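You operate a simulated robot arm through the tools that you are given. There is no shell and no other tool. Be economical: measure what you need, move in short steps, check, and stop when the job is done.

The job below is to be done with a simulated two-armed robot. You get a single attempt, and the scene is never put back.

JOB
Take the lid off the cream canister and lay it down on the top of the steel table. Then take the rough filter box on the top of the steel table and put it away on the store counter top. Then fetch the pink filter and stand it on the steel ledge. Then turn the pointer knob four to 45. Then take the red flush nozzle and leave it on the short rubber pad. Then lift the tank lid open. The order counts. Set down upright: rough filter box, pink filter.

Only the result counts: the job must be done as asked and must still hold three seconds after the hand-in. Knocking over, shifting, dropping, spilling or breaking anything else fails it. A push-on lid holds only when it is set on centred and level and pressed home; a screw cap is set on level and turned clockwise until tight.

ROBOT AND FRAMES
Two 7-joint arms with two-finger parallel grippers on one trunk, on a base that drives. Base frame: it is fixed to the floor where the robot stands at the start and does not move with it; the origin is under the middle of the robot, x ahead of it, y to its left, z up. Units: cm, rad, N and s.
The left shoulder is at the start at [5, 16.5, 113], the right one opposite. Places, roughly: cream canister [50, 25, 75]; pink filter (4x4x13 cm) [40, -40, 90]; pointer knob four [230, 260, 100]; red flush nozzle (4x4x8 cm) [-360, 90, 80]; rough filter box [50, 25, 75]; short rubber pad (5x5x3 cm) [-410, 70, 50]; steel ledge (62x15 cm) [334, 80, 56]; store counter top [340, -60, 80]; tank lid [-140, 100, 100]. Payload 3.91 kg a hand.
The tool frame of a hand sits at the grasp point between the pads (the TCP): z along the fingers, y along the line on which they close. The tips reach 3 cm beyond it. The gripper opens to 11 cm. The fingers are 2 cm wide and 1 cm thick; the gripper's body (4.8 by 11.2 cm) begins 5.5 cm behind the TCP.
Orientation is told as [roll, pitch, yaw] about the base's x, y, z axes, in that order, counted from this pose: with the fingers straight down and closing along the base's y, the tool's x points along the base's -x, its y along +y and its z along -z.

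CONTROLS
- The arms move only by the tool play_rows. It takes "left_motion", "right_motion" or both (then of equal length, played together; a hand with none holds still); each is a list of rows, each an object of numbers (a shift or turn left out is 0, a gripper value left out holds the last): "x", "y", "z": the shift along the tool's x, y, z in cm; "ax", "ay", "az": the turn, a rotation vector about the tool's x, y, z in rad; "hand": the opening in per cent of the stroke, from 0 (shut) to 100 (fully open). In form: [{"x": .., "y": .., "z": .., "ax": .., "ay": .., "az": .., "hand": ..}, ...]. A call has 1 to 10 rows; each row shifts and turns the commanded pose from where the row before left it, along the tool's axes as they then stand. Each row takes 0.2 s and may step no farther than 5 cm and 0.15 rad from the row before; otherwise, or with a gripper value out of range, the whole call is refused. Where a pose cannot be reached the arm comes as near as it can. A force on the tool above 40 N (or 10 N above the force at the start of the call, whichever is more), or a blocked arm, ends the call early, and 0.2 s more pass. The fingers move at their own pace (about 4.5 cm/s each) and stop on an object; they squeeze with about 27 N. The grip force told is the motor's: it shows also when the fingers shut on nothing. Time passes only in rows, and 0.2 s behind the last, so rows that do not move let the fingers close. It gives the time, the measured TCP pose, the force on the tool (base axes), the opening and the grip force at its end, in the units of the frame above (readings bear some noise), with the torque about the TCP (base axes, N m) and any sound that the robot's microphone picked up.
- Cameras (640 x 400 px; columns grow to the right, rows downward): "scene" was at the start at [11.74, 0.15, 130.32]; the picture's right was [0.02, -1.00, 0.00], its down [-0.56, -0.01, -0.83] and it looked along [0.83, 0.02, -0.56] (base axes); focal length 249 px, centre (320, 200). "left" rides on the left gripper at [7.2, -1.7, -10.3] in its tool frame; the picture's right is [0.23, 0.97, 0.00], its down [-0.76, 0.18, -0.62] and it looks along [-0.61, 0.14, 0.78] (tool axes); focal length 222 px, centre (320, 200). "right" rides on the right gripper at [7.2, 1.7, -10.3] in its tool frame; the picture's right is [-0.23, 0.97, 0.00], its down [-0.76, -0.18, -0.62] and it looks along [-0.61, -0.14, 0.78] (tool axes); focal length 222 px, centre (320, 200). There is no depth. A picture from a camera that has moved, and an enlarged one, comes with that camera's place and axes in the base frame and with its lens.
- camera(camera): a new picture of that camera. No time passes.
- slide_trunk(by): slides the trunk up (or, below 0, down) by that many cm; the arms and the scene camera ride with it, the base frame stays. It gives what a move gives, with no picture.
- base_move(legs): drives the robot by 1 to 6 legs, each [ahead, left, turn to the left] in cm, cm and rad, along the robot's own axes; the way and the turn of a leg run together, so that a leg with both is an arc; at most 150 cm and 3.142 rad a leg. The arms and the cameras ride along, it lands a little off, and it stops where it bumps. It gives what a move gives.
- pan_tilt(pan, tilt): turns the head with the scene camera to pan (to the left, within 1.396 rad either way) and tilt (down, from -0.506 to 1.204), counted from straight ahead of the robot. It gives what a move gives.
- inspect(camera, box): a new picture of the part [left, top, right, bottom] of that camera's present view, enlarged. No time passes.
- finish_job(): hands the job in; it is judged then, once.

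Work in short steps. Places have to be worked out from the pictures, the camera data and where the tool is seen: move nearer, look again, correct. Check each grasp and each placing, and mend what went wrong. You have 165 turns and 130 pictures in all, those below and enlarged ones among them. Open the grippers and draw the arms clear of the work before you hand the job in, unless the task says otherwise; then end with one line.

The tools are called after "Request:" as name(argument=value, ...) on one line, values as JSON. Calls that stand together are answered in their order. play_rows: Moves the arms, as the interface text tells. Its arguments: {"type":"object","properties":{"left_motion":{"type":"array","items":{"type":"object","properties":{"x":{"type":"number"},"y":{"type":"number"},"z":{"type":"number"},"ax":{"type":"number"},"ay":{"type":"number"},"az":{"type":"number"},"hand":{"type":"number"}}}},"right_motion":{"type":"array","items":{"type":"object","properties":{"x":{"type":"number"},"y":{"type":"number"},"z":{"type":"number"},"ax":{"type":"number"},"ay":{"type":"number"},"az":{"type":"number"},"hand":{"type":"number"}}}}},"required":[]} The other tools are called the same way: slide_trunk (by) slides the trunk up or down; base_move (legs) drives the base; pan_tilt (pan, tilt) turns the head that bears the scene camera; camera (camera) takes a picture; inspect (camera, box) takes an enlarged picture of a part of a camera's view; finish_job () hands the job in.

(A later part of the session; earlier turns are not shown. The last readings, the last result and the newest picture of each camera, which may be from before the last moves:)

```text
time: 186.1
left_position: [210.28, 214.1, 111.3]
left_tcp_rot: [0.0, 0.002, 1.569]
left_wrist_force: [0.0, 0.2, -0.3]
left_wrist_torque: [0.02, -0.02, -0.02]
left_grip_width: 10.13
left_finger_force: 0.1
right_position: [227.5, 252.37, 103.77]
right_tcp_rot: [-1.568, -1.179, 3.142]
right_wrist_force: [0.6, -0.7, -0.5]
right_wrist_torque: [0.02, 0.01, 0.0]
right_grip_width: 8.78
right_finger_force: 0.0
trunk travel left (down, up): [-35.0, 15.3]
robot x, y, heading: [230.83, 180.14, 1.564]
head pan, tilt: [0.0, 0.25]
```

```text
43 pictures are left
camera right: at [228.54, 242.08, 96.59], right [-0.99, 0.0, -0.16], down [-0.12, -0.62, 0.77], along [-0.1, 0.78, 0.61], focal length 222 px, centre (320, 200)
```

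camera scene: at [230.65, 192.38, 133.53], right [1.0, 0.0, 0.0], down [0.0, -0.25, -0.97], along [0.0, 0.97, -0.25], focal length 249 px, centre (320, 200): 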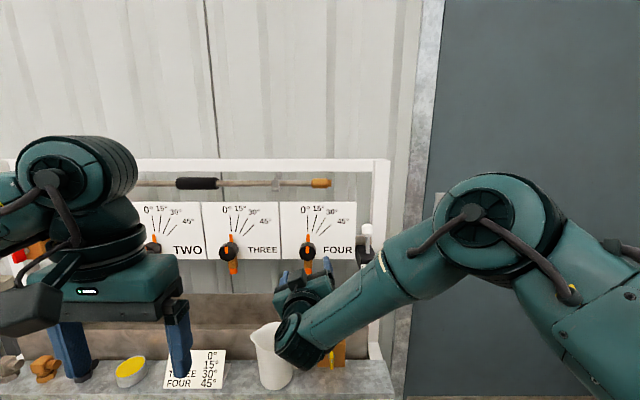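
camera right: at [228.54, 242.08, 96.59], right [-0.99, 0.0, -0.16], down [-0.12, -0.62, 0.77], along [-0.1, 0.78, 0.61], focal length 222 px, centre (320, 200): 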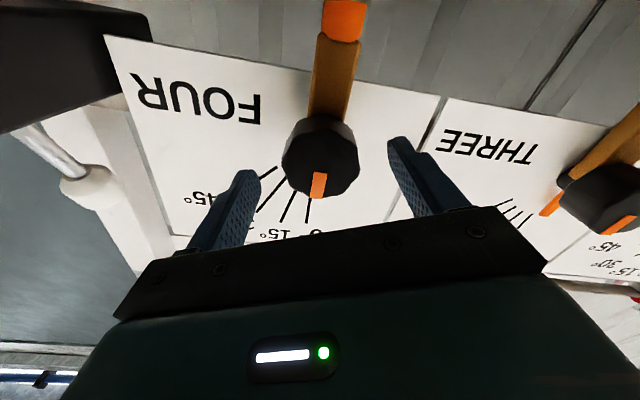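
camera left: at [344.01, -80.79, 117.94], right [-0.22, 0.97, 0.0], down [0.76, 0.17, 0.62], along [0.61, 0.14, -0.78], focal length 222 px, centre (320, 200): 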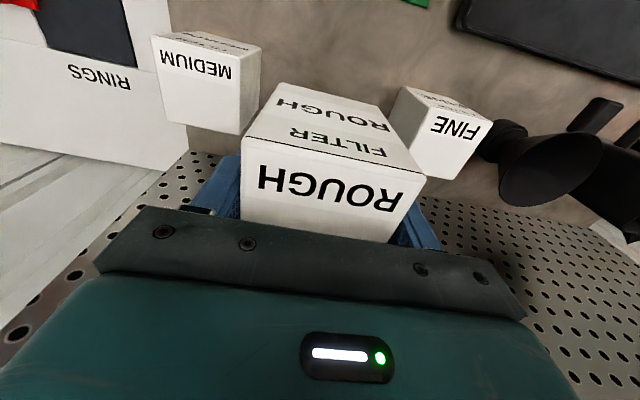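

The knob face is nearer y≈255, so I advance another 1.8 cm, then close.

Request:
play_rows(right_motion=[{"z": 0.8}, {"z": 0.6}, {"z": 0.4}, {}])

Request:
camera(camera="right")

```text
time: 187.1
left_position: [210.32, 214.09, 111.32]
left_tcp_rot: [0.0, 0.0, 1.568]
left_wrist_force: [0.1, 0.7, -0.5]
left_wrist_torque: [0.0, 0.03, 0.03]
left_grip_width: 10.11
left_finger_force: 0.0
right_position: [227.51, 254.26, 103.86]
right_tcp_rot: [-1.567, -1.182, 3.142]
right_wrist_force: [0.2, 0.2, -0.7]
right_wrist_torque: [0.0, 0.0, 0.03]
right_grip_width: 8.8
right_finger_force: 0.1
trunk travel left (down, up): [-35.0, 15.3]
robot x, y, heading: [230.62, 180.22, 1.569]
head pan, tilt: [0.0, 0.25]
```

```text
42 pictures are left
camera right: at [228.53, 243.91, 96.64], right [-0.99, 0.0, -0.16], down [-0.12, -0.62, 0.77], along [-0.1, 0.78, 0.61], focal length 222 px, centre (320, 200)
```

right: 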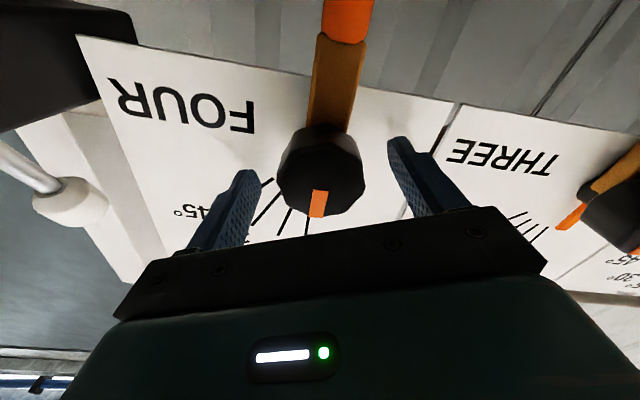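

Good: pads overlap the knob. Close and check.

Request:
play_rows(right_motion=[{"hand": 0}, {}, {}, {}, {}])

```text
time: 188.3
left_position: [210.14, 214.06, 111.32]
left_tcp_rot: [-0.001, 0.001, 1.569]
left_wrist_force: [-0.2, 0.2, 0.4]
left_wrist_torque: [0.01, 0.02, 0.02]
left_grip_width: 10.12
left_finger_force: 0.1
right_position: [227.17, 254.26, 103.87]
right_tcp_rot: [-1.561, -1.178, 3.139]
right_wrist_force: [-9.9, 0.9, -3.3]
right_wrist_torque: [0.35, 0.24, -0.21]
right_grip_width: 4.6
right_finger_force: 45.2
trunk travel left (down, up): [-35.0, 15.3]
robot x, y, heading: [230.85, 180.42, 1.569]
head pan, tilt: [0.0, 0.25]
```

Gripped at 4.6 cm. Relieve the side load and turn clockwise 45°.

Request:
play_rows(right_motion=[{"y": 0.3}, {"az": 0.131}, {"az": 0.131}, {"az": 0.131}, {"az": 0.131}, {"az": 0.131}, {"az": 0.131}, {}])

Request:
camera(camera="right")

Request:
inspect(camera="scene", box=[260, 190, 380, 290])

```text
time: 190.1
left_position: [210.7, 213.79, 111.53]
left_tcp_rot: [0.003, -0.003, 1.567]
left_wrist_force: [-0.6, 0.7, 0.3]
left_wrist_torque: [-0.03, -0.01, 0.02]
left_grip_width: 10.1
left_finger_force: 0.0
right_position: [228.24, 254.33, 104.63]
right_tcp_rot: [1.614, -1.166, -0.055]
right_wrist_force: [27.1, -4.5, 25.8]
right_wrist_torque: [-0.62, -0.26, 1.27]
right_grip_width: 4.22
right_finger_force: 45.2
trunk travel left (down, up): [-35.0, 15.3]
robot x, y, heading: [230.69, 180.14, 1.568]
head pan, tilt: [0.0, 0.25]
```

```text
41 pictures are left
camera right: at [223.55, 244.2, 98.6], right [-0.81, 0.0, 0.59], down [0.45, -0.64, 0.62], along [0.38, 0.77, 0.52], focal length 222 px, centre (320, 200)
```

right: 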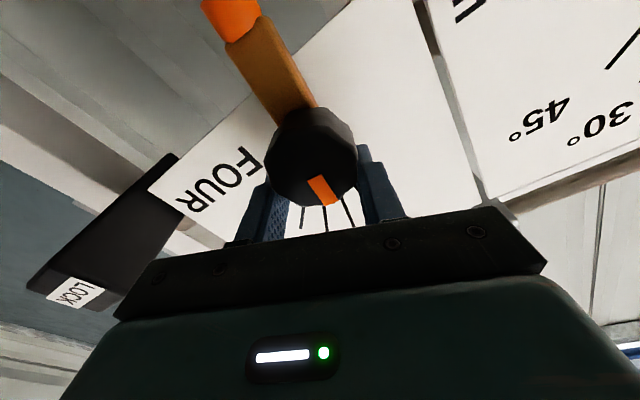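

```text
4.00 times, centred on (320, 240) of scene
camera zoom: at [231.05, 192.01, 133.59], right [1.0, 0.0, 0.0], down [0.0, -0.24, -0.97], along [0.0, 0.97, -0.24], focal length 996 px, centre (320, 40)
```

zoom: 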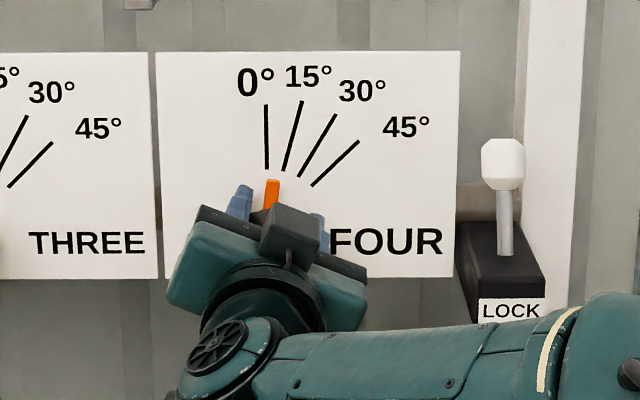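

The octagonal knob slipped from a corner grip (4.6) to a flat grip (4.22) and turned only a little. I release and look at it to align the pads with its flats.

Request:
play_rows(right_motion=[{"hand": 80}, {}, {}, {}, {}])

Request:
inspect(camera="right", box=[220, 70, 420, 245])

```text
time: 191.3
left_position: [210.38, 214.13, 111.25]
left_tcp_rot: [0.0, 0.0, 1.569]
left_wrist_force: [0.2, 0.1, -0.8]
left_wrist_torque: [0.03, 0.04, 0.02]
left_grip_width: 10.11
left_finger_force: 0.1
right_position: [227.26, 254.23, 103.64]
right_tcp_rot: [1.568, -1.175, 0.003]
right_wrist_force: [0.6, -0.3, 0.2]
right_wrist_torque: [0.0, 0.0, 0.03]
right_grip_width: 8.78
right_finger_force: 0.0
trunk travel left (down, up): [-35.0, 15.3]
robot x, y, heading: [230.7, 180.12, 1.567]
head pan, tilt: [0.0, 0.25]
```

```text
2.29 times, centred on (320, 158) of right
camera zoom: at [222.76, 243.95, 97.77], right [-0.81, 0.0, 0.59], down [0.46, -0.62, 0.63], along [0.36, 0.78, 0.5], focal length 508 px, centre (320, 297)
```

zoom: 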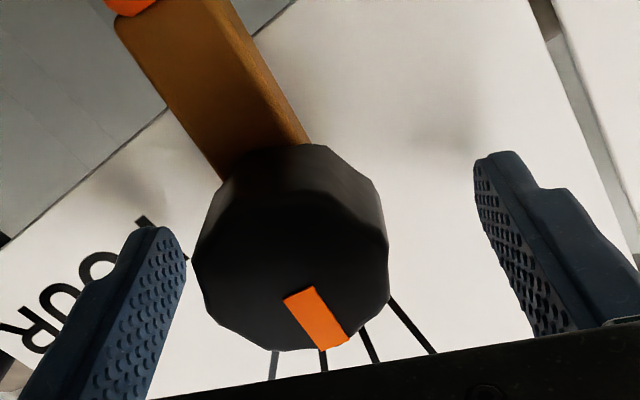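

The knob is ten-sided and now turned ~9°; the pads are currently aligned with flats. I rotate back one facet pair (36°), advance 0.5 cm, and grip flat-to-flat.

Request:
play_rows(right_motion=[{"az": -0.126}, {"az": -0.126}, {"az": -0.126}, {"az": -0.126}, {"az": -0.124}, {"z": 0.5}, {"hand": 0}, {}, {}, {}])

```text
time: 193.5
left_position: [210.47, 214.05, 111.47]
left_tcp_rot: [-0.001, -0.002, 1.568]
left_wrist_force: [0.5, 0.1, 0.1]
left_wrist_torque: [-0.03, 0.02, -0.01]
left_grip_width: 10.14
left_finger_force: 0.1
right_position: [227.3, 254.86, 103.7]
right_tcp_rot: [-1.571, -1.341, -3.142]
right_wrist_force: [5.1, 0.8, 1.6]
right_wrist_torque: [-0.13, -0.08, 0.22]
right_grip_width: 4.57
right_finger_force: 45.3
trunk travel left (down, up): [-35.0, 15.3]
robot x, y, heading: [230.49, 180.5, 1.563]
head pan, tilt: [0.0, 0.25]
```

Grip 4.57 with little side load. Turn 0.3 rad first and check whether it follows.

Request:
play_rows(right_motion=[{"az": 0.075}, {"az": 0.075}, {"az": 0.075}, {"az": 0.075}, {}])

Request:
inspect(camera="scene", box=[260, 190, 380, 290])

```text
time: 194.7
left_position: [210.54, 213.99, 111.35]
left_tcp_rot: [0.002, -0.002, 1.568]
left_wrist_force: [0.0, 0.6, -0.7]
left_wrist_torque: [-0.03, 0.0, -0.01]
left_grip_width: 10.12
left_finger_force: 0.1
right_position: [227.59, 254.73, 103.91]
right_tcp_rot: [1.601, -1.496, -0.032]
right_wrist_force: [14.0, 1.3, 3.9]
right_wrist_torque: [1.09, -0.1, 0.39]
right_grip_width: 4.52
right_finger_force: 44.7
trunk travel left (down, up): [-35.0, 15.3]
robot x, y, heading: [231.03, 180.15, 1.567]
head pan, tilt: [0.0, 0.25]
```

```text
4.00 times, centred on (320, 240) of scene
camera zoom: at [230.84, 192.33, 133.54], right [1.0, 0.0, 0.0], down [0.0, -0.25, -0.97], along [0.0, 0.97, -0.25], focal length 996 px, centre (320, 40)
```

zoom: 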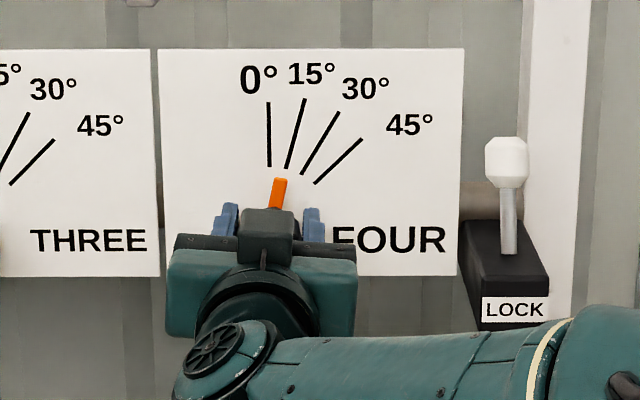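

The pointer moved from ~8° to ~13°; some slip. Relieve the side load and continue turning.

Request:
play_rows(right_motion=[{"y": -0.3}, {"az": 0.1}, {"az": 0.1}, {"az": 0.1}, {"az": 0.1}, {}])

Request:
inspect(camera="scene", box=[260, 190, 380, 290])

```text
time: 196.1
left_position: [210.61, 213.98, 111.47]
left_tcp_rot: [0.002, -0.002, 1.567]
left_wrist_force: [-0.4, -0.1, -1.2]
left_wrist_torque: [0.02, 0.0, -0.01]
left_grip_width: 10.12
left_finger_force: 0.1
right_position: [228.06, 254.81, 104.24]
right_tcp_rot: [1.59, -1.094, -0.023]
right_wrist_force: [21.7, -1.1, 17.7]
right_wrist_torque: [0.22, -0.13, 1.0]
right_grip_width: 4.48
right_finger_force: 45.0
trunk travel left (down, up): [-35.0, 15.3]
robot x, y, heading: [230.78, 180.12, 1.567]
head pan, tilt: [0.0, 0.25]
```

```text
4.00 times, centred on (320, 240) of scene
camera zoom: at [230.94, 192.14, 133.56], right [1.0, 0.0, 0.0], down [0.0, -0.24, -0.97], along [0.0, 0.97, -0.24], focal length 996 px, centre (320, 40)
```

zoom: 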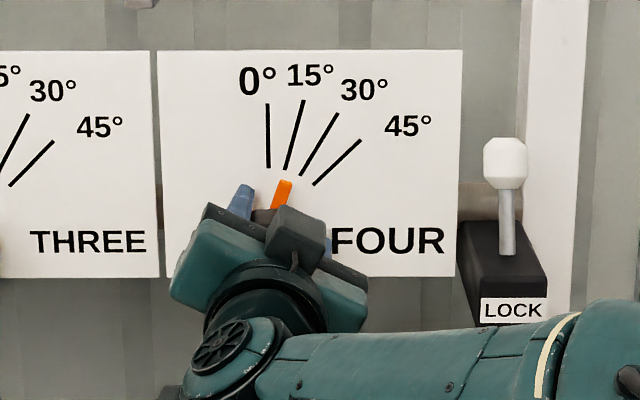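

Side forces versus hand angle imply the knob's axis is ~1.1 cm lower than my TCP, so the grip rolls off. Release, rotate back, lower 1.1 cm and check centring.

Request:
play_rows(right_motion=[{"hand": 80}, {}, {}, {}, {"az": -0.117}, {"az": -0.117}, {"az": -0.117}, {"az": -0.117}, {"x": 1.1}, {}])

Request:
camera(camera="right")

```text
time: 198.3
left_position: [210.24, 213.99, 111.29]
left_tcp_rot: [-0.001, -0.001, 1.569]
left_wrist_force: [0.4, 0.7, -0.1]
left_wrist_torque: [-0.03, 0.02, -0.01]
left_grip_width: 10.14
left_finger_force: 0.1
right_position: [227.47, 254.74, 102.77]
right_tcp_rot: [0.22, -1.568, 1.352]
right_wrist_force: [0.1, 0.1, 1.1]
right_wrist_torque: [-0.01, 0.04, -0.02]
right_grip_width: 8.79
right_finger_force: 0.0
trunk travel left (down, up): [-35.0, 15.3]
robot x, y, heading: [230.77, 180.27, 1.565]
head pan, tilt: [0.0, 0.25]
```

```text
36 pictures are left
camera right: at [225.67, 244.45, 95.57], right [-0.97, 0.0, 0.23], down [0.18, -0.62, 0.76], along [0.14, 0.78, 0.61], focal length 222 px, centre (320, 200)
```

right: 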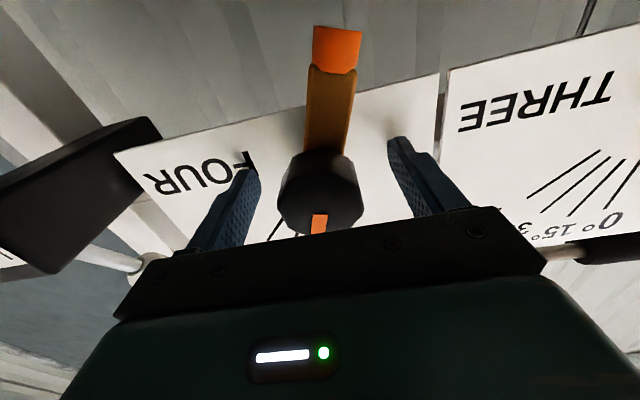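

TCP is now at z 102.8, near the estimated axis (~102.6–103). Close and read the side loads.

Request:
play_rows(right_motion=[{"hand": 0}, {}, {}, {}, {}])

Request:
play_rows(right_motion=[{"az": 0.08}, {"az": 0.08}, {"az": 0.08}, {}])

Request:
inspect(camera="scene", box=[260, 190, 380, 290])

```text
time: 199.5
left_position: [210.36, 214.05, 111.47]
left_tcp_rot: [0.0, 0.0, 1.567]
left_wrist_force: [-0.2, 0.4, 0.0]
left_wrist_torque: [0.01, -0.01, -0.01]
left_grip_width: 10.11
left_finger_force: 0.1
right_position: [227.59, 254.84, 102.71]
right_tcp_rot: [1.014, -1.569, 0.557]
right_wrist_force: [1.0, 0.1, -0.6]
right_wrist_torque: [-0.05, 0.0, -0.42]
right_grip_width: 4.53
right_finger_force: 45.1
trunk travel left (down, up): [-35.0, 15.3]
robot x, y, heading: [230.59, 179.97, 1.57]
head pan, tilt: [0.0, 0.25]
```

```text
time: 200.5
left_position: [210.29, 214.15, 111.24]
left_tcp_rot: [0.001, 0.0, 1.568]
left_wrist_force: [0.1, 0.0, 0.7]
left_wrist_torque: [0.02, 0.02, 0.01]
left_grip_width: 10.13
left_finger_force: 0.0
right_position: [227.4, 254.77, 102.7]
right_tcp_rot: [1.564, -1.327, 0.009]
right_wrist_force: [-2.7, 2.9, -0.5]
right_wrist_torque: [0.9, 0.03, -0.27]
right_grip_width: 4.53
right_finger_force: 44.7
trunk travel left (down, up): [-35.0, 15.3]
robot x, y, heading: [230.49, 179.9, 1.571]
head pan, tilt: [0.0, 0.25]
```

```text
4.00 times, centred on (320, 240) of scene
camera zoom: at [230.63, 192.42, 133.53], right [1.0, 0.0, 0.0], down [0.0, -0.25, -0.97], along [0.0, 0.97, -0.25], focal length 996 px, centre (320, 40)
```

zoom: 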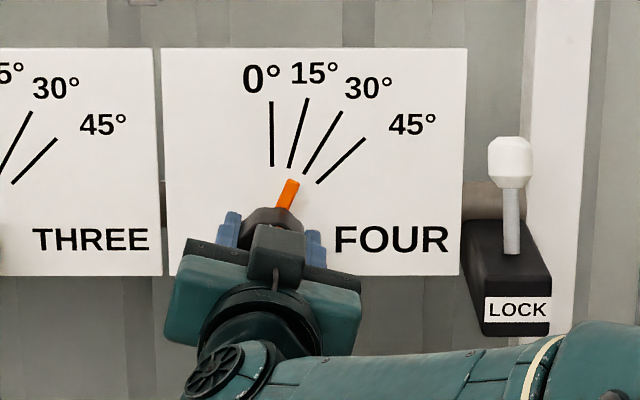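

Now no side load. Continue 0.3 rad and compare the pointer.

Request:
play_rows(right_motion=[{"az": 0.1}, {"az": 0.1}, {"az": 0.1}, {}])

Request:
inspect(camera="scene", box=[280, 190, 350, 260])

```text
time: 201.5
left_position: [210.25, 214.14, 111.29]
left_tcp_rot: [-0.001, 0.001, 1.569]
left_wrist_force: [0.6, 0.6, -0.8]
left_wrist_torque: [-0.02, 0.01, -0.02]
left_grip_width: 10.14
left_finger_force: 0.1
right_position: [227.34, 254.75, 102.75]
right_tcp_rot: [1.567, -1.027, 0.008]
right_wrist_force: [-8.8, 4.3, 1.1]
right_wrist_torque: [0.18, -0.02, -0.49]
right_grip_width: 4.56
right_finger_force: 44.9
trunk travel left (down, up): [-35.0, 15.3]
robot x, y, heading: [230.45, 180.14, 1.57]
head pan, tilt: [0.0, 0.25]
```

```text
5.71 times, centred on (315, 225) of scene
camera zoom: at [230.54, 192.41, 133.53], right [1.0, 0.0, 0.0], down [0.0, -0.25, -0.97], along [0.0, 0.97, -0.25], focal length 1423 px, centre (349, 57)
```

zoom: 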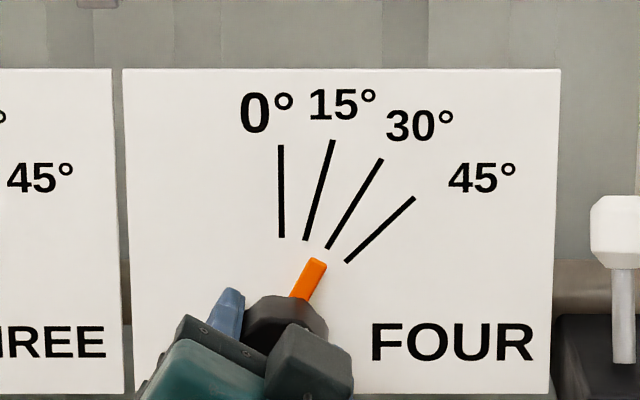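

Pointer ≈29°. It follows partially; turning more slowly may slip less. Regrip rotated back, then turn slowly.

Request:
play_rows(right_motion=[{"hand": 80}, {}, {}, {"az": -0.14}, {"az": -0.14}, {"az": -0.14}, {"az": -0.14}, {"hand": 0}, {}, {}])

Request:
play_rows(right_motion=[{}, {"az": 0.04}, {"az": 0.04}, {"az": 0.04}, {"az": 0.04}, {"az": 0.04}, {"az": 0.04}, {"az": 0.04}, {}, {}])

Request:
inspect(camera="scene", box=[280, 190, 350, 260])

```text
time: 203.7
left_position: [210.32, 214.09, 111.29]
left_tcp_rot: [-0.001, 0.0, 1.569]
left_wrist_force: [0.2, 0.5, -0.2]
left_wrist_torque: [-0.01, -0.01, -0.03]
left_grip_width: 10.11
left_finger_force: 0.1
right_position: [227.49, 254.91, 102.69]
right_tcp_rot: [-1.534, -1.551, 3.105]
right_wrist_force: [-0.2, -0.2, -0.3]
right_wrist_torque: [-0.03, -0.01, -0.18]
right_grip_width: 4.57
right_finger_force: 29.8
trunk travel left (down, up): [-35.0, 15.3]
robot x, y, heading: [230.65, 180.05, 1.57]
head pan, tilt: [0.0, 0.25]
```

```text
time: 205.9
left_position: [210.24, 214.13, 111.31]
left_tcp_rot: [-0.002, 0.0, 1.57]
left_wrist_force: [0.4, 1.1, -0.6]
left_wrist_torque: [-0.01, 0.02, -0.03]
left_grip_width: 10.13
left_finger_force: 0.0
right_position: [227.34, 254.78, 102.58]
right_tcp_rot: [1.563, -1.309, 0.011]
right_wrist_force: [-7.9, 4.3, 0.8]
right_wrist_torque: [-0.16, -0.01, -0.36]
right_grip_width: 4.57
right_finger_force: 44.6
trunk travel left (down, up): [-35.0, 15.3]
robot x, y, heading: [230.59, 180.09, 1.565]
head pan, tilt: [0.0, 0.25]
```

```text
5.71 times, centred on (315, 225) of scene
camera zoom: at [230.55, 192.43, 133.53], right [1.0, 0.0, 0.0], down [0.0, -0.25, -0.97], along [0.0, 0.97, -0.25], focal length 1423 px, centre (349, 57)
```

zoom: 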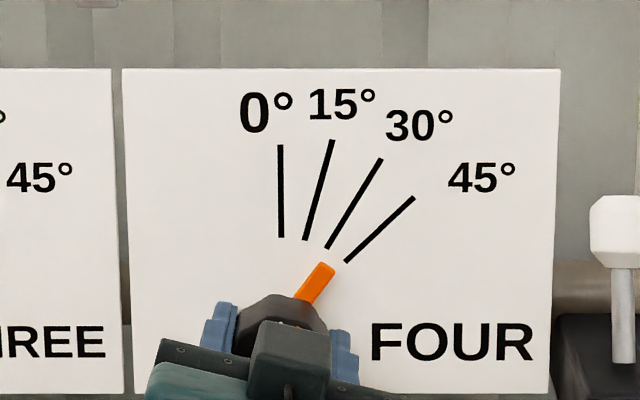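

By bar slope the pointer is at ~33°. Continue 0.35 rad more slowly.

Request:
play_rows(right_motion=[{"az": 0.05}, {"az": 0.05}, {"az": 0.05}, {"az": 0.05}, {"az": 0.05}, {"az": 0.05}, {"az": 0.05}, {}])

Request:
inspect(camera="scene", box=[280, 190, 350, 260])

```text
time: 207.7
left_position: [210.21, 214.04, 111.23]
left_tcp_rot: [-0.001, 0.001, 1.568]
left_wrist_force: [-0.4, -0.3, 0.6]
left_wrist_torque: [-0.02, 0.03, -0.01]
left_grip_width: 10.14
left_finger_force: 0.1
right_position: [227.22, 254.84, 102.67]
right_tcp_rot: [1.57, -0.959, 0.006]
right_wrist_force: [-14.0, 2.4, 2.3]
right_wrist_torque: [0.37, -0.05, -0.45]
right_grip_width: 4.55
right_finger_force: 45.4
trunk travel left (down, up): [-35.0, 15.3]
robot x, y, heading: [230.65, 179.99, 1.573]
head pan, tilt: [0.0, 0.25]
```

```text
5.71 times, centred on (315, 225) of scene
camera zoom: at [230.47, 192.38, 133.53], right [1.0, 0.0, 0.0], down [0.0, -0.25, -0.97], along [0.0, 0.97, -0.25], focal length 1423 px, centre (349, 57)
```

zoom: 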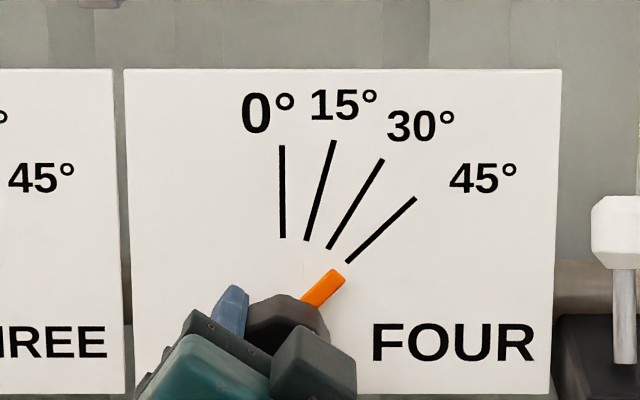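

The pointer tip now lies on the extended 45° tick line. Release carefully, back out and verify.

Request:
play_rows(right_motion=[{"hand": 80}, {}, {}, {}, {"z": -4}, {"z": -4}, {"z": -4}, {"z": -3}])

Request:
inspect(camera="scene", box=[280, 190, 350, 260])

```text
time: 209.5
left_position: [210.36, 214.21, 111.35]
left_tcp_rot: [0.0, 0.0, 1.568]
left_wrist_force: [-0.4, -0.4, -0.1]
left_wrist_torque: [-0.03, 0.01, -0.02]
left_grip_width: 10.12
left_finger_force: 0.0
right_position: [227.48, 239.83, 102.8]
right_tcp_rot: [1.569, -0.96, 0.001]
right_wrist_force: [-0.6, -0.1, 0.0]
right_wrist_torque: [0.0, 0.0, 0.01]
right_grip_width: 8.79
right_finger_force: 0.0
trunk travel left (down, up): [-35.0, 15.3]
robot x, y, heading: [230.54, 179.98, 1.567]
head pan, tilt: [0.0, 0.25]
```

```text
5.71 times, centred on (315, 225) of scene
camera zoom: at [230.66, 192.37, 133.53], right [1.0, 0.0, 0.0], down [0.0, -0.25, -0.97], along [0.0, 0.97, -0.25], focal length 1423 px, centre (349, 57)
```

zoom: 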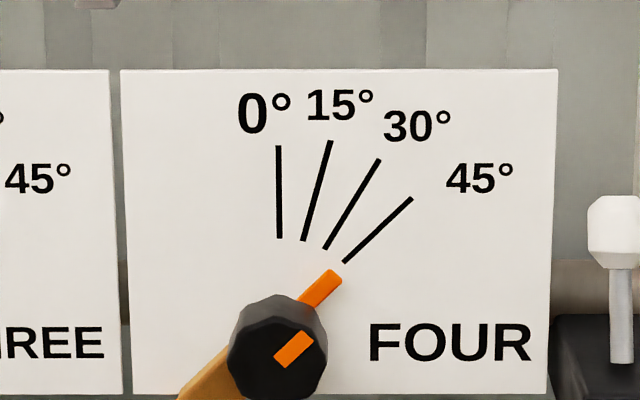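

Pointer reads 45° (tip on the tick line, face insert ≈45°). Now back off, reset the right hand to pointing down, turn to face −x and look for the way to the west side.

Request:
base_move(legs=[[-40, 0, 0], [0, 0, 1.573]])

Request:
play_rows(right_motion=[{"az": -0.122}, {"az": -0.122}, {"az": -0.122}, {"az": -0.122}, {"az": -0.122}, {"ay": 0.145}, {"ay": 0.145}, {"ay": 0.145}, {"ay": 0.145}, {"ay": 0.145}])

Request:
play_rows(right_motion=[{"ay": 0.141}, {"ay": 0.141}, {"ay": 0.141}, {"ay": 0.141}, {"ay": 0.141}, {"ay": 0.141}, {"z": -3}, {"z": -3}, {}])

Request:
camera(camera="scene")

```text
time: 215.8
left_position: [196.5, 119.89, 111.43]
left_tcp_rot: [0.0, 0.001, 3.129]
left_wrist_force: [1.0, 0.2, 0.2]
left_wrist_torque: [0.02, -0.01, 0.02]
left_grip_width: 10.1
left_finger_force: 0.0
right_position: [170.91, 137.28, 102.69]
right_tcp_rot: [1.57, -0.959, 1.563]
right_wrist_force: [0.3, 0.1, -0.8]
right_wrist_torque: [0.01, -0.04, 0.01]
right_grip_width: 8.81
right_finger_force: 0.0
trunk travel left (down, up): [-35.0, 15.3]
robot x, y, heading: [230.42, 139.96, 3.133]
head pan, tilt: [0.0, 0.25]
```

```text
time: 218.0
left_position: [196.4, 120.0, 111.43]
left_tcp_rot: [0.0, 0.0, 3.13]
left_wrist_force: [-0.3, -0.2, 0.1]
left_wrist_torque: [-0.01, 0.0, -0.02]
left_grip_width: 10.15
left_finger_force: 0.1
right_position: [170.91, 137.15, 102.76]
right_tcp_rot: [0.002, -0.842, 3.135]
right_wrist_force: [-0.1, -0.4, -0.1]
right_wrist_torque: [0.03, 0.0, 0.02]
right_grip_width: 8.82
right_finger_force: 0.0
trunk travel left (down, up): [-35.0, 15.3]
robot x, y, heading: [231.0, 140.22, 3.128]
head pan, tilt: [0.0, 0.25]
```

```text
time: 220.0
left_position: [196.35, 119.93, 111.36]
left_tcp_rot: [0.0, 0.0, 3.129]
left_wrist_force: [1.1, 0.3, 0.3]
left_wrist_torque: [-0.02, 0.0, 0.0]
left_grip_width: 10.13
left_finger_force: 0.2
right_position: [172.21, 138.18, 109.94]
right_tcp_rot: [0.001, 0.001, 3.136]
right_wrist_force: [-0.6, 0.3, 0.4]
right_wrist_torque: [0.02, -0.04, -0.01]
right_grip_width: 8.79
right_finger_force: 0.0
right hand out of reach, approached as far as the arm can: row 7, 8
trunk travel left (down, up): [-35.0, 15.3]
robot x, y, heading: [230.51, 139.95, 3.128]
head pan, tilt: [0.0, 0.25]
```

```text
30 pictures are left
camera scene: at [218.22, 140.14, 133.53], right [0.01, 1.0, 0.0], down [0.25, 0.0, -0.97], along [-0.97, 0.01, -0.25], focal length 249 px, centre (320, 200)
```

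scene: 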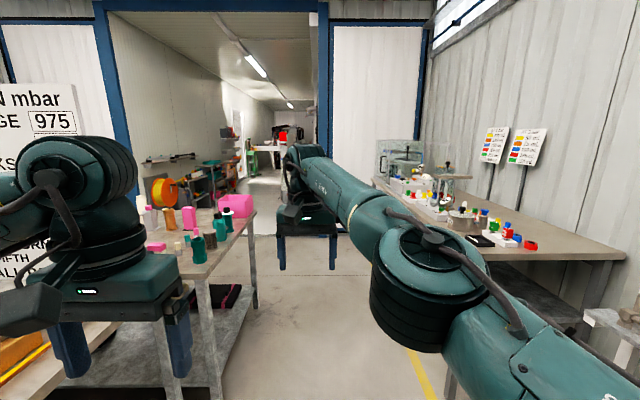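

A wide doorway (x≈−100, y −128…143) leads west; the tank should be just inside at right. I drive along y≈140 past the table, then strafe to y≈20 and look.

Request:
base_move(legs=[[125, 0, 0.012], [125, 0, 0], [0, 115, 0]])

Request:
pan_tilt(pan=-0.15, tilt=0.3)

Request:
camera(camera="scene")

```text
time: 237.8
left_position: [-64.1, 13.55, 111.33]
left_tcp_rot: [0.0, 0.001, 3.07]
left_wrist_force: [-0.4, -0.2, 0.4]
left_wrist_torque: [-0.02, -0.02, 0.0]
left_grip_width: 10.13
left_finger_force: 0.1
right_position: [-87.02, 33.19, 109.98]
right_tcp_rot: [0.0, -0.001, 3.075]
right_wrist_force: [-0.9, -0.2, 0.6]
right_wrist_torque: [0.02, -0.03, -0.01]
right_grip_width: 8.81
right_finger_force: 0.2
trunk travel left (down, up): [-35.0, 15.3]
robot x, y, heading: [-29.3, 32.0, 3.068]
head pan, tilt: [0.0, 0.25]
```

```text
time: 238.5
left_position: [-64.14, 13.52, 111.32]
left_tcp_rot: [0.0, 0.0, 3.069]
left_wrist_force: [0.3, 0.4, 0.3]
left_wrist_torque: [-0.01, -0.01, -0.01]
left_grip_width: 10.13
left_finger_force: 0.1
right_position: [-87.11, 33.28, 109.93]
right_tcp_rot: [0.003, 0.0, 3.076]
right_wrist_force: [0.5, 0.6, 0.5]
right_wrist_torque: [-0.01, 0.02, -0.03]
right_grip_width: 8.8
right_finger_force: 0.0
trunk travel left (down, up): [-35.0, 15.3]
robot x, y, heading: [-29.03, 31.69, 3.068]
head pan, tilt: [-0.15, 0.3]
```

```text
29 pictures are left
camera scene: at [-40.93, 33.77, 133.06], right [0.22, 0.98, 0.0], down [0.29, -0.07, -0.96], along [-0.93, 0.21, -0.3], focal length 249 px, centre (320, 200)
```

scene: 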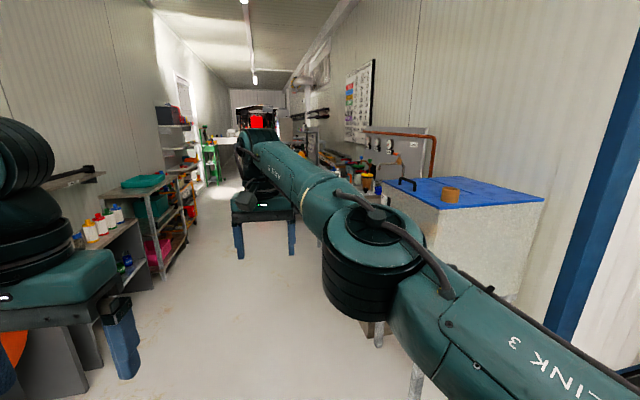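

The tank with a blue lid is at x −170…−121, front edge y≈100; aisle free along y≈30. Drive west to x≈−250 and look toward the nozzle.

Request:
base_move(legs=[[0, 0, 0.073], [115, 0, 0], [110, 0, 0]])

Request:
pan_tilt(pan=-0.5, tilt=0.4)

Request:
camera(camera="scene")

```text
time: 250.0
left_position: [-287.75, 14.41, 111.28]
left_tcp_rot: [-0.001, 0.002, 3.106]
left_wrist_force: [0.3, 0.1, -0.2]
left_wrist_torque: [0.04, -0.01, -0.03]
left_grip_width: 10.11
left_finger_force: 0.0
right_position: [-311.41, 33.02, 109.92]
right_tcp_rot: [0.002, 0.0, 3.111]
right_wrist_force: [0.8, -1.8, -0.7]
right_wrist_torque: [-0.01, -0.01, 0.01]
right_grip_width: 8.81
right_finger_force: 0.0
trunk travel left (down, up): [-35.0, 15.3]
robot x, y, heading: [-253.4, 33.4, 3.108]
head pan, tilt: [-0.15, 0.3]
```

```text
time: 250.8
left_position: [-287.66, 14.24, 111.47]
left_tcp_rot: [0.001, 0.0, 3.107]
left_wrist_force: [-0.1, 0.2, -0.4]
left_wrist_torque: [0.0, 0.04, 0.05]
left_grip_width: 10.11
left_finger_force: 0.1
right_position: [-311.45, 33.07, 110.0]
right_tcp_rot: [0.001, 0.0, 3.112]
right_wrist_force: [0.0, 0.0, -0.2]
right_wrist_torque: [0.0, -0.05, -0.01]
right_grip_width: 8.82
right_finger_force: 0.1
trunk travel left (down, up): [-35.0, 15.3]
robot x, y, heading: [-253.37, 33.66, 3.108]
head pan, tilt: [-0.499, 0.4]
```

```text
28 pictures are left
camera scene: at [-264.12, 38.36, 132.13], right [0.51, 0.86, 0.0], down [0.33, -0.2, -0.92], along [-0.79, 0.47, -0.39], focal length 249 px, centre (320, 200)
```

scene: 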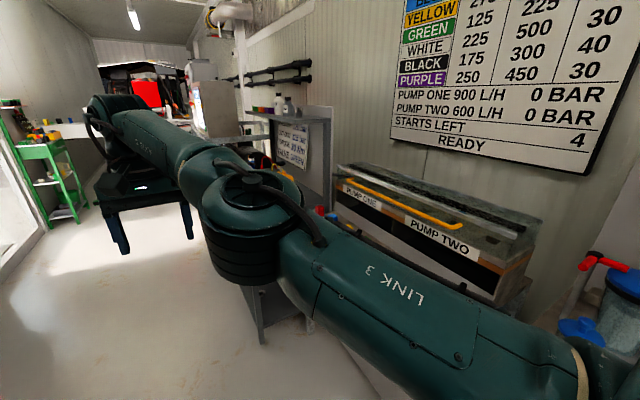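

Coloured nozzles are at about the told place, hidden behind the arm. I shift to y≈12, drive to x≈−350 and turn to face +y.

Request:
base_move(legs=[[0, 20, 0.03], [97, 0, 0], [0, 0, -1.565]])

Request:
pan_tilt(pan=0.2, tilt=0.55)

Request:
camera(camera="scene")

```text
time: 261.0
left_position: [-372.63, 48.73, 111.25]
left_tcp_rot: [-0.001, 0.0, 1.56]
left_wrist_force: [-0.5, -0.4, 0.3]
left_wrist_torque: [-0.04, -0.01, 0.0]
left_grip_width: 10.12
left_finger_force: 0.2
right_position: [-354.5, 72.92, 110.05]
right_tcp_rot: [0.003, -0.001, 1.565]
right_wrist_force: [-0.4, -0.2, 0.8]
right_wrist_torque: [-0.03, 0.01, -0.02]
right_grip_width: 8.78
right_finger_force: 0.1
trunk travel left (down, up): [-35.0, 15.3]
robot x, y, heading: [-352.79, 14.87, 1.563]
head pan, tilt: [-0.499, 0.4]
```

```text
time: 262.0
left_position: [-372.66, 48.72, 111.33]
left_tcp_rot: [0.0, 0.0, 1.561]
left_wrist_force: [-0.3, 0.8, 0.8]
left_wrist_torque: [0.01, -0.01, -0.01]
left_grip_width: 10.09
left_finger_force: 0.1
right_position: [-354.61, 72.86, 109.99]
right_tcp_rot: [0.003, 0.001, 1.565]
right_wrist_force: [-0.3, -1.0, 0.0]
right_wrist_torque: [0.03, -0.02, 0.0]
right_grip_width: 8.8
right_finger_force: 0.0
trunk travel left (down, up): [-35.0, 15.3]
robot x, y, heading: [-352.82, 14.87, 1.564]
head pan, tilt: [0.201, 0.55]
```

```text
27 pictures are left
camera scene: at [-354.31, 26.35, 130.76], right [0.98, 0.19, 0.0], down [0.1, -0.51, -0.85], along [-0.16, 0.84, -0.52], focal length 249 px, centre (320, 200)
```

scene: 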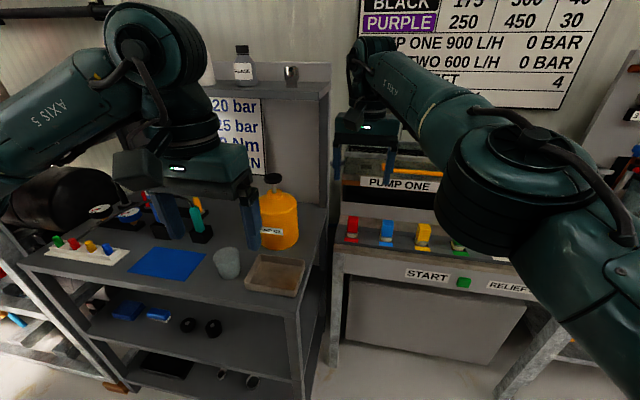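

The red item at the pump station matches the nozzle's place; the pads are on the shelf below the grey table. Zoom on both.

Request:
inspect(camera="scene", box=[320, 190, 480, 290])

Request:
inspect(camera="scene", box=[90, 270, 300, 400])

```text
4.00 times, centred on (400, 240) of scene
camera zoom: at [-354.31, 26.35, 130.76], right [0.98, 0.19, 0.0], down [0.1, -0.51, -0.85], along [-0.16, 0.84, -0.52], focal length 996 px, centre (0, 40)
```

zoom: 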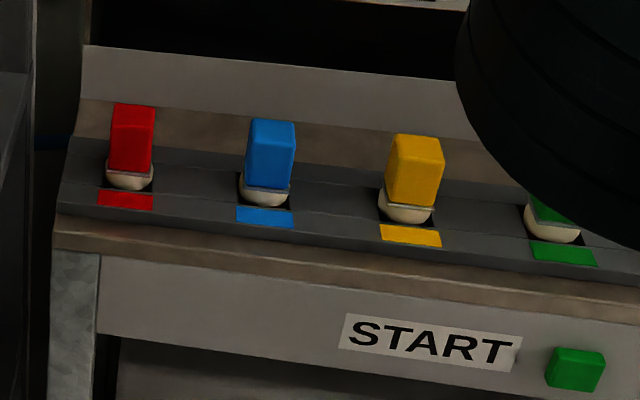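

```text
3.05 times, centred on (195, 335) of scene
camera zoom: at [-354.31, 26.35, 130.76], right [0.98, 0.19, 0.0], down [0.1, -0.51, -0.85], along [-0.16, 0.84, -0.52], focal length 759 px, centre (701, -211)
```

zoom: 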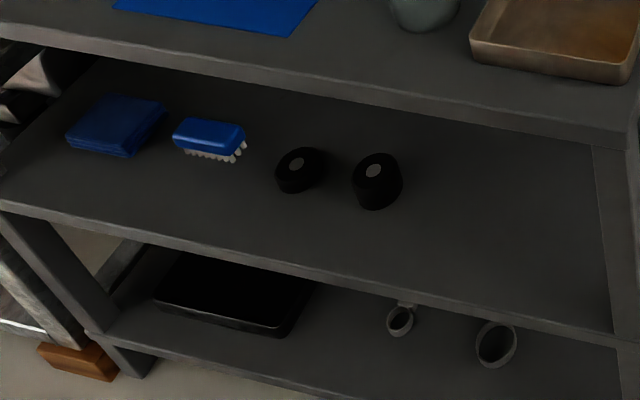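

Short pad ≈ [−408, 68.5, top 51.5] sits under the table top, so I'll hold the nozzle with a forward-tilted hand (30° below horizontal). Nozzle ≈ [−355.8, 90], z 78–86. Tilt the right hand and go to pre-grasp.

Request:
play_rows(right_motion=[{"ay": -0.15, "hand": 65}, {"ay": -0.15}, {"ay": -0.15}, {"ay": -0.15}, {"ay": -0.15}, {"ay": -0.15}, {"ay": -0.147}, {"x": 3.02, "y": 0.24, "z": 3.18}, {"x": 3.02, "y": 0.24, "z": 3.18}, {"x": 3.02, "y": 0.24, "z": 3.18}])

Request:
play_rows(right_motion=[{"x": 3.02, "y": 0.24, "z": 3.18}, {"x": 3.02, "y": 0.24, "z": 3.18}, {}])

Request:
camera(camera="right")

Request:
camera(camera="scene")

```text
time: 264.2
left_position: [-372.72, 48.64, 111.29]
left_tcp_rot: [-0.003, 0.0, 1.56]
left_wrist_force: [0.2, -0.4, -0.3]
left_wrist_torque: [-0.02, -0.01, 0.0]
left_grip_width: 10.15
left_finger_force: 0.1
right_position: [-355.18, 80.45, 101.87]
right_tcp_rot: [-0.001, -0.86, 1.566]
right_wrist_force: [0.3, 0.5, -0.2]
right_wrist_torque: [-0.03, -0.02, -0.01]
right_grip_width: 7.15
right_finger_force: 0.0
right hand out of reach, approached as far as the arm can: row 1, 2, 3, 4, 5
trunk travel left (down, up): [-35.0, 15.3]
robot x, y, heading: [-352.55, 14.58, 1.565]
head pan, tilt: [0.201, 0.55]
```

```text
time: 265.0
left_position: [-372.67, 48.8, 111.3]
left_tcp_rot: [0.0, 0.001, 1.561]
left_wrist_force: [0.3, 0.4, -0.1]
left_wrist_torque: [0.0, 0.02, 0.04]
left_grip_width: 10.14
left_finger_force: 0.0
right_position: [-355.56, 81.17, 93.43]
right_tcp_rot: [0.001, -0.859, 1.566]
right_wrist_force: [0.2, 0.2, 0.0]
right_wrist_torque: [0.02, 0.02, 0.01]
right_grip_width: 7.16
right_finger_force: 0.0
trunk travel left (down, up): [-35.0, 15.3]
robot x, y, heading: [-352.71, 14.63, 1.56]
head pan, tilt: [0.201, 0.55]
```

```text
24 pictures are left
camera right: at [-357.44, 68.55, 94.67], right [-0.97, 0.15, 0.17], down [0.18, 0.02, 0.98], along [0.15, 0.99, -0.05], focal length 222 px, centre (320, 200)
```

right: 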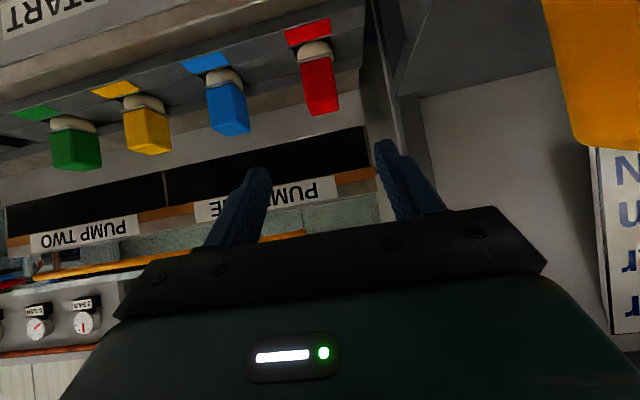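

```text
23 pictures are left
camera scene: at [-354.31, 26.34, 130.76], right [0.98, 0.19, 0.0], down [0.1, -0.51, -0.85], along [-0.16, 0.84, -0.52], focal length 249 px, centre (320, 200)
```

scene: 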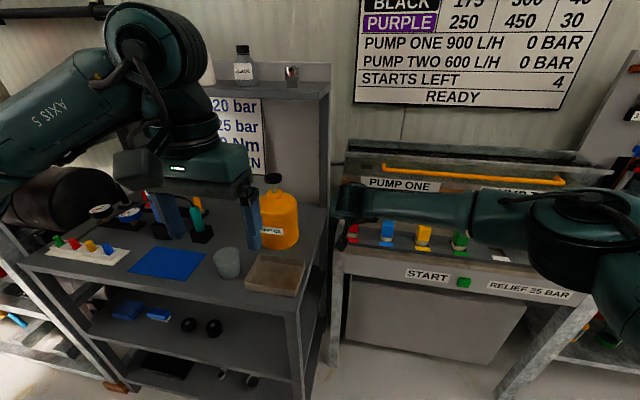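

Refined nozzle place: [−355.9, 96], z 74–82. Finish tilting and move to 10 cm before it.

Request:
play_rows(right_motion=[{"ay": -0.094}, {"ay": -0.094}, {"x": 1.63, "y": 0.12, "z": 3.1}, {"x": 1.63, "y": 0.12, "z": 3.1}, {"x": 1.63, "y": 0.12, "z": 3.1}, {}])

Request:
camera(camera="right")

```text
time: 266.4
left_position: [-372.61, 48.74, 111.35]
left_tcp_rot: [0.0, 0.0, 1.561]
left_wrist_force: [-0.5, -0.3, -0.4]
left_wrist_torque: [0.05, 0.0, 0.02]
left_grip_width: 10.1
left_finger_force: 0.0
right_position: [-356.01, 86.77, 84.19]
right_tcp_rot: [-0.001, -1.048, 1.567]
right_wrist_force: [0.8, -0.3, 0.0]
right_wrist_torque: [0.01, 0.01, -0.02]
right_grip_width: 7.16
right_finger_force: 0.1
trunk travel left (down, up): [-35.0, 15.3]
robot x, y, heading: [-352.6, 14.99, 1.56]
head pan, tilt: [0.201, 0.55]
```

```text
22 pictures are left
camera right: at [-357.83, 74.11, 83.09], right [-0.97, 0.12, 0.2], down [0.18, -0.16, 0.97], along [0.14, 0.98, 0.13], focal length 222 px, centre (320, 200)
```

right: 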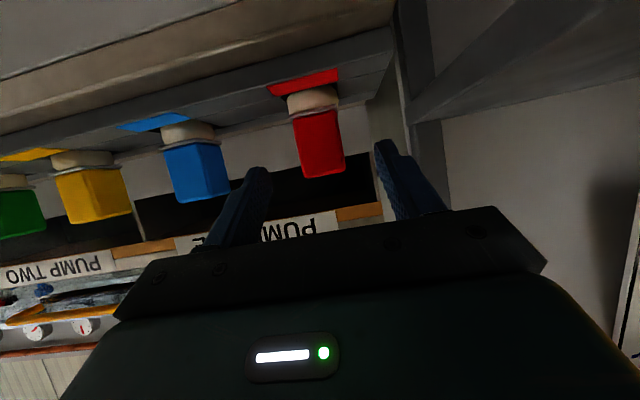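

Refined: nozzle [−355.8, 93.8], z 76.3–83.5. Straight advance of 7.5 cm along the tool, then close.

Request:
play_rows(right_motion=[{"z": 3}, {"z": 2.5}, {"z": 2}, {}, {"hand": 0}, {}, {}, {}])

Request:
camera(camera="right")

```text
time: 268.2
left_position: [-372.73, 48.7, 111.26]
left_tcp_rot: [0.001, 0.0, 1.56]
left_wrist_force: [-0.2, -0.4, 0.9]
left_wrist_torque: [-0.03, -0.04, 0.01]
left_grip_width: 10.13
left_finger_force: 0.1
right_position: [-355.68, 87.46, 83.33]
right_tcp_rot: [0.001, -1.047, 1.567]
right_wrist_force: [0.2, 0.0, -0.3]
right_wrist_torque: [-0.01, 0.04, 0.04]
right_grip_width: 0.01
right_finger_force: 16.8
right hand out of reach, approached as far as the arm can: row 1, 2, 3
trunk travel left (down, up): [-35.0, 15.3]
robot x, y, heading: [-352.6, 14.64, 1.561]
head pan, tilt: [0.201, 0.55]
```

```text
21 pictures are left
camera right: at [-357.45, 74.76, 82.41], right [-0.97, 0.12, 0.2], down [0.18, -0.16, 0.97], along [0.15, 0.98, 0.13], focal length 222 px, centre (320, 200)
```

right: 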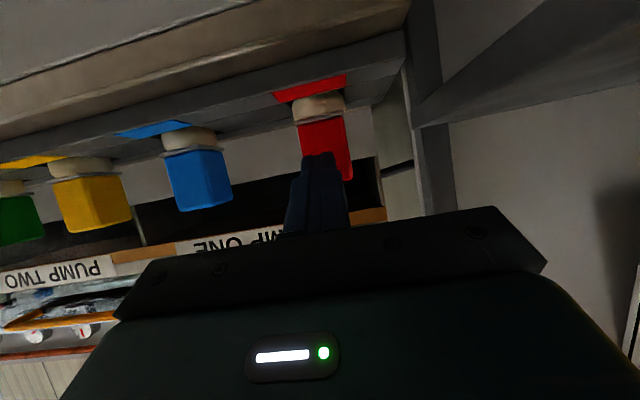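

Out of arm reach, fingers closed short. Open, retract 6 cm, drive the base 10 cm nearer and re-approach.

Request:
play_rows(right_motion=[{"hand": 65, "z": -3}, {"z": -3}, {}, {}])

Request:
base_move(legs=[[10, 0, 0.008]])

Request:
camera(camera="right")

```text
time: 269.2
left_position: [-372.61, 48.75, 111.33]
left_tcp_rot: [0.0, 0.002, 1.559]
left_wrist_force: [-0.3, 0.9, 0.0]
left_wrist_torque: [0.0, 0.0, -0.02]
left_grip_width: 10.09
left_finger_force: 0.0
right_position: [-355.61, 82.06, 86.46]
right_tcp_rot: [0.001, -1.046, 1.565]
right_wrist_force: [-0.2, -0.1, 0.1]
right_wrist_torque: [0.02, -0.03, 0.0]
right_grip_width: 7.14
right_finger_force: 0.2
trunk travel left (down, up): [-35.0, 15.3]
robot x, y, heading: [-352.58, 14.66, 1.558]
head pan, tilt: [0.201, 0.55]
```

```text
time: 270.4
left_position: [-372.87, 58.55, 111.32]
left_tcp_rot: [-0.001, 0.0, 1.567]
left_wrist_force: [-0.2, 0.0, 0.2]
left_wrist_torque: [-0.03, 0.0, 0.02]
left_grip_width: 10.11
left_finger_force: 0.0
right_position: [-356.15, 92.13, 86.37]
right_tcp_rot: [0.001, -1.047, 1.575]
right_wrist_force: [0.0, 0.6, -0.3]
right_wrist_torque: [0.03, 0.01, -0.01]
right_grip_width: 7.12
right_finger_force: 0.0
trunk travel left (down, up): [-35.0, 15.3]
robot x, y, heading: [-352.49, 24.75, 1.569]
head pan, tilt: [0.201, 0.55]
```

```text
20 pictures are left
camera right: at [-357.88, 79.46, 85.41], right [-0.97, 0.11, 0.2], down [0.18, -0.16, 0.97], along [0.14, 0.98, 0.13], focal length 222 px, centre (320, 200)
```

right: 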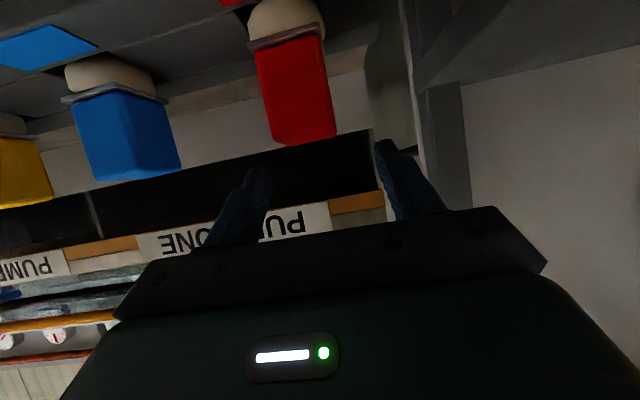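

Nozzle ≈ [−355.5, 94.5], z 75.5–83.3. Lower, then advance into the grasp and close.

Request:
play_rows(right_motion=[{"x": 2.17, "y": -0.6}, {"x": 2.16}, {"z": 2.5}, {"z": 2.2}, {}, {"hand": 0}, {}, {}, {}])

Request:
camera(camera="right")

```text
time: 272.4
left_position: [-372.97, 58.49, 111.32]
left_tcp_rot: [-0.002, 0.0, 1.571]
left_wrist_force: [0.5, 0.0, 0.3]
left_wrist_torque: [-0.04, 0.01, 0.02]
left_grip_width: 10.11
left_finger_force: 0.0
right_position: [-355.65, 93.86, 80.26]
right_tcp_rot: [0.003, -1.045, 1.573]
right_wrist_force: [-3.1, -0.4, 0.2]
right_wrist_torque: [0.01, 0.14, 0.0]
right_grip_width: 3.38
right_finger_force: 26.7
trunk travel left (down, up): [-35.0, 15.3]
robot x, y, heading: [-352.59, 24.47, 1.566]
head pan, tilt: [0.201, 0.55]
```

```text
19 pictures are left
camera right: at [-357.38, 81.24, 79.25], right [-0.97, 0.11, 0.2], down [0.18, -0.16, 0.97], along [0.14, 0.98, 0.13], focal length 222 px, centre (320, 200)
```

right: 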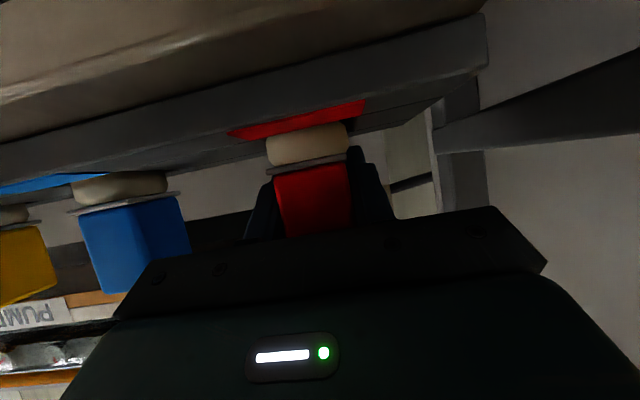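

Nozzle gripped (3.38 cm). Lift it straight up.

Request:
play_rows(right_motion=[{"x": -0.43, "z": -0.25}, {"x": -0.87, "z": -0.5}, {"x": -1.73, "z": -1.0}, {"x": -2.6, "z": -1.5}, {"x": -2.6, "z": -1.5}, {}])

Request:
camera(camera="right")

```text
time: 273.8
left_position: [-372.81, 58.62, 111.28]
left_tcp_rot: [0.001, 0.0, 1.567]
left_wrist_force: [-0.6, 0.2, -0.2]
left_wrist_torque: [0.02, 0.04, 0.0]
left_grip_width: 10.1
left_finger_force: 0.0
right_position: [-355.5, 93.97, 89.8]
right_tcp_rot: [0.0, -1.044, 1.575]
right_wrist_force: [0.7, -0.3, -1.5]
right_wrist_torque: [0.01, -0.02, -0.01]
right_grip_width: 3.37
right_finger_force: 27.2
trunk travel left (down, up): [-35.0, 15.3]
robot x, y, heading: [-352.13, 24.87, 1.568]
head pan, tilt: [0.201, 0.55]
```

```text
18 pictures are left
camera right: at [-357.31, 81.27, 88.91], right [-0.97, 0.11, 0.2], down [0.18, -0.16, 0.97], along [0.14, 0.98, 0.13], focal length 222 px, centre (320, 200)
```

right: 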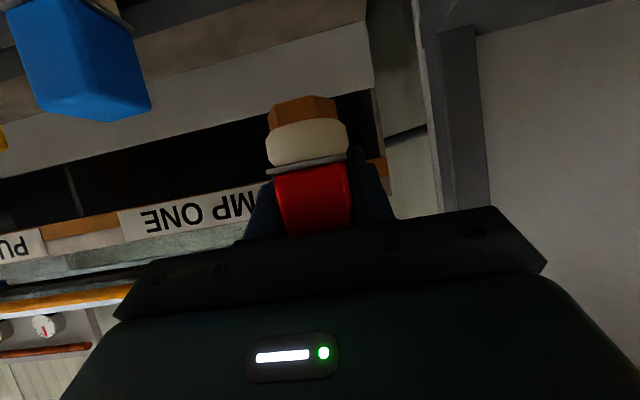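

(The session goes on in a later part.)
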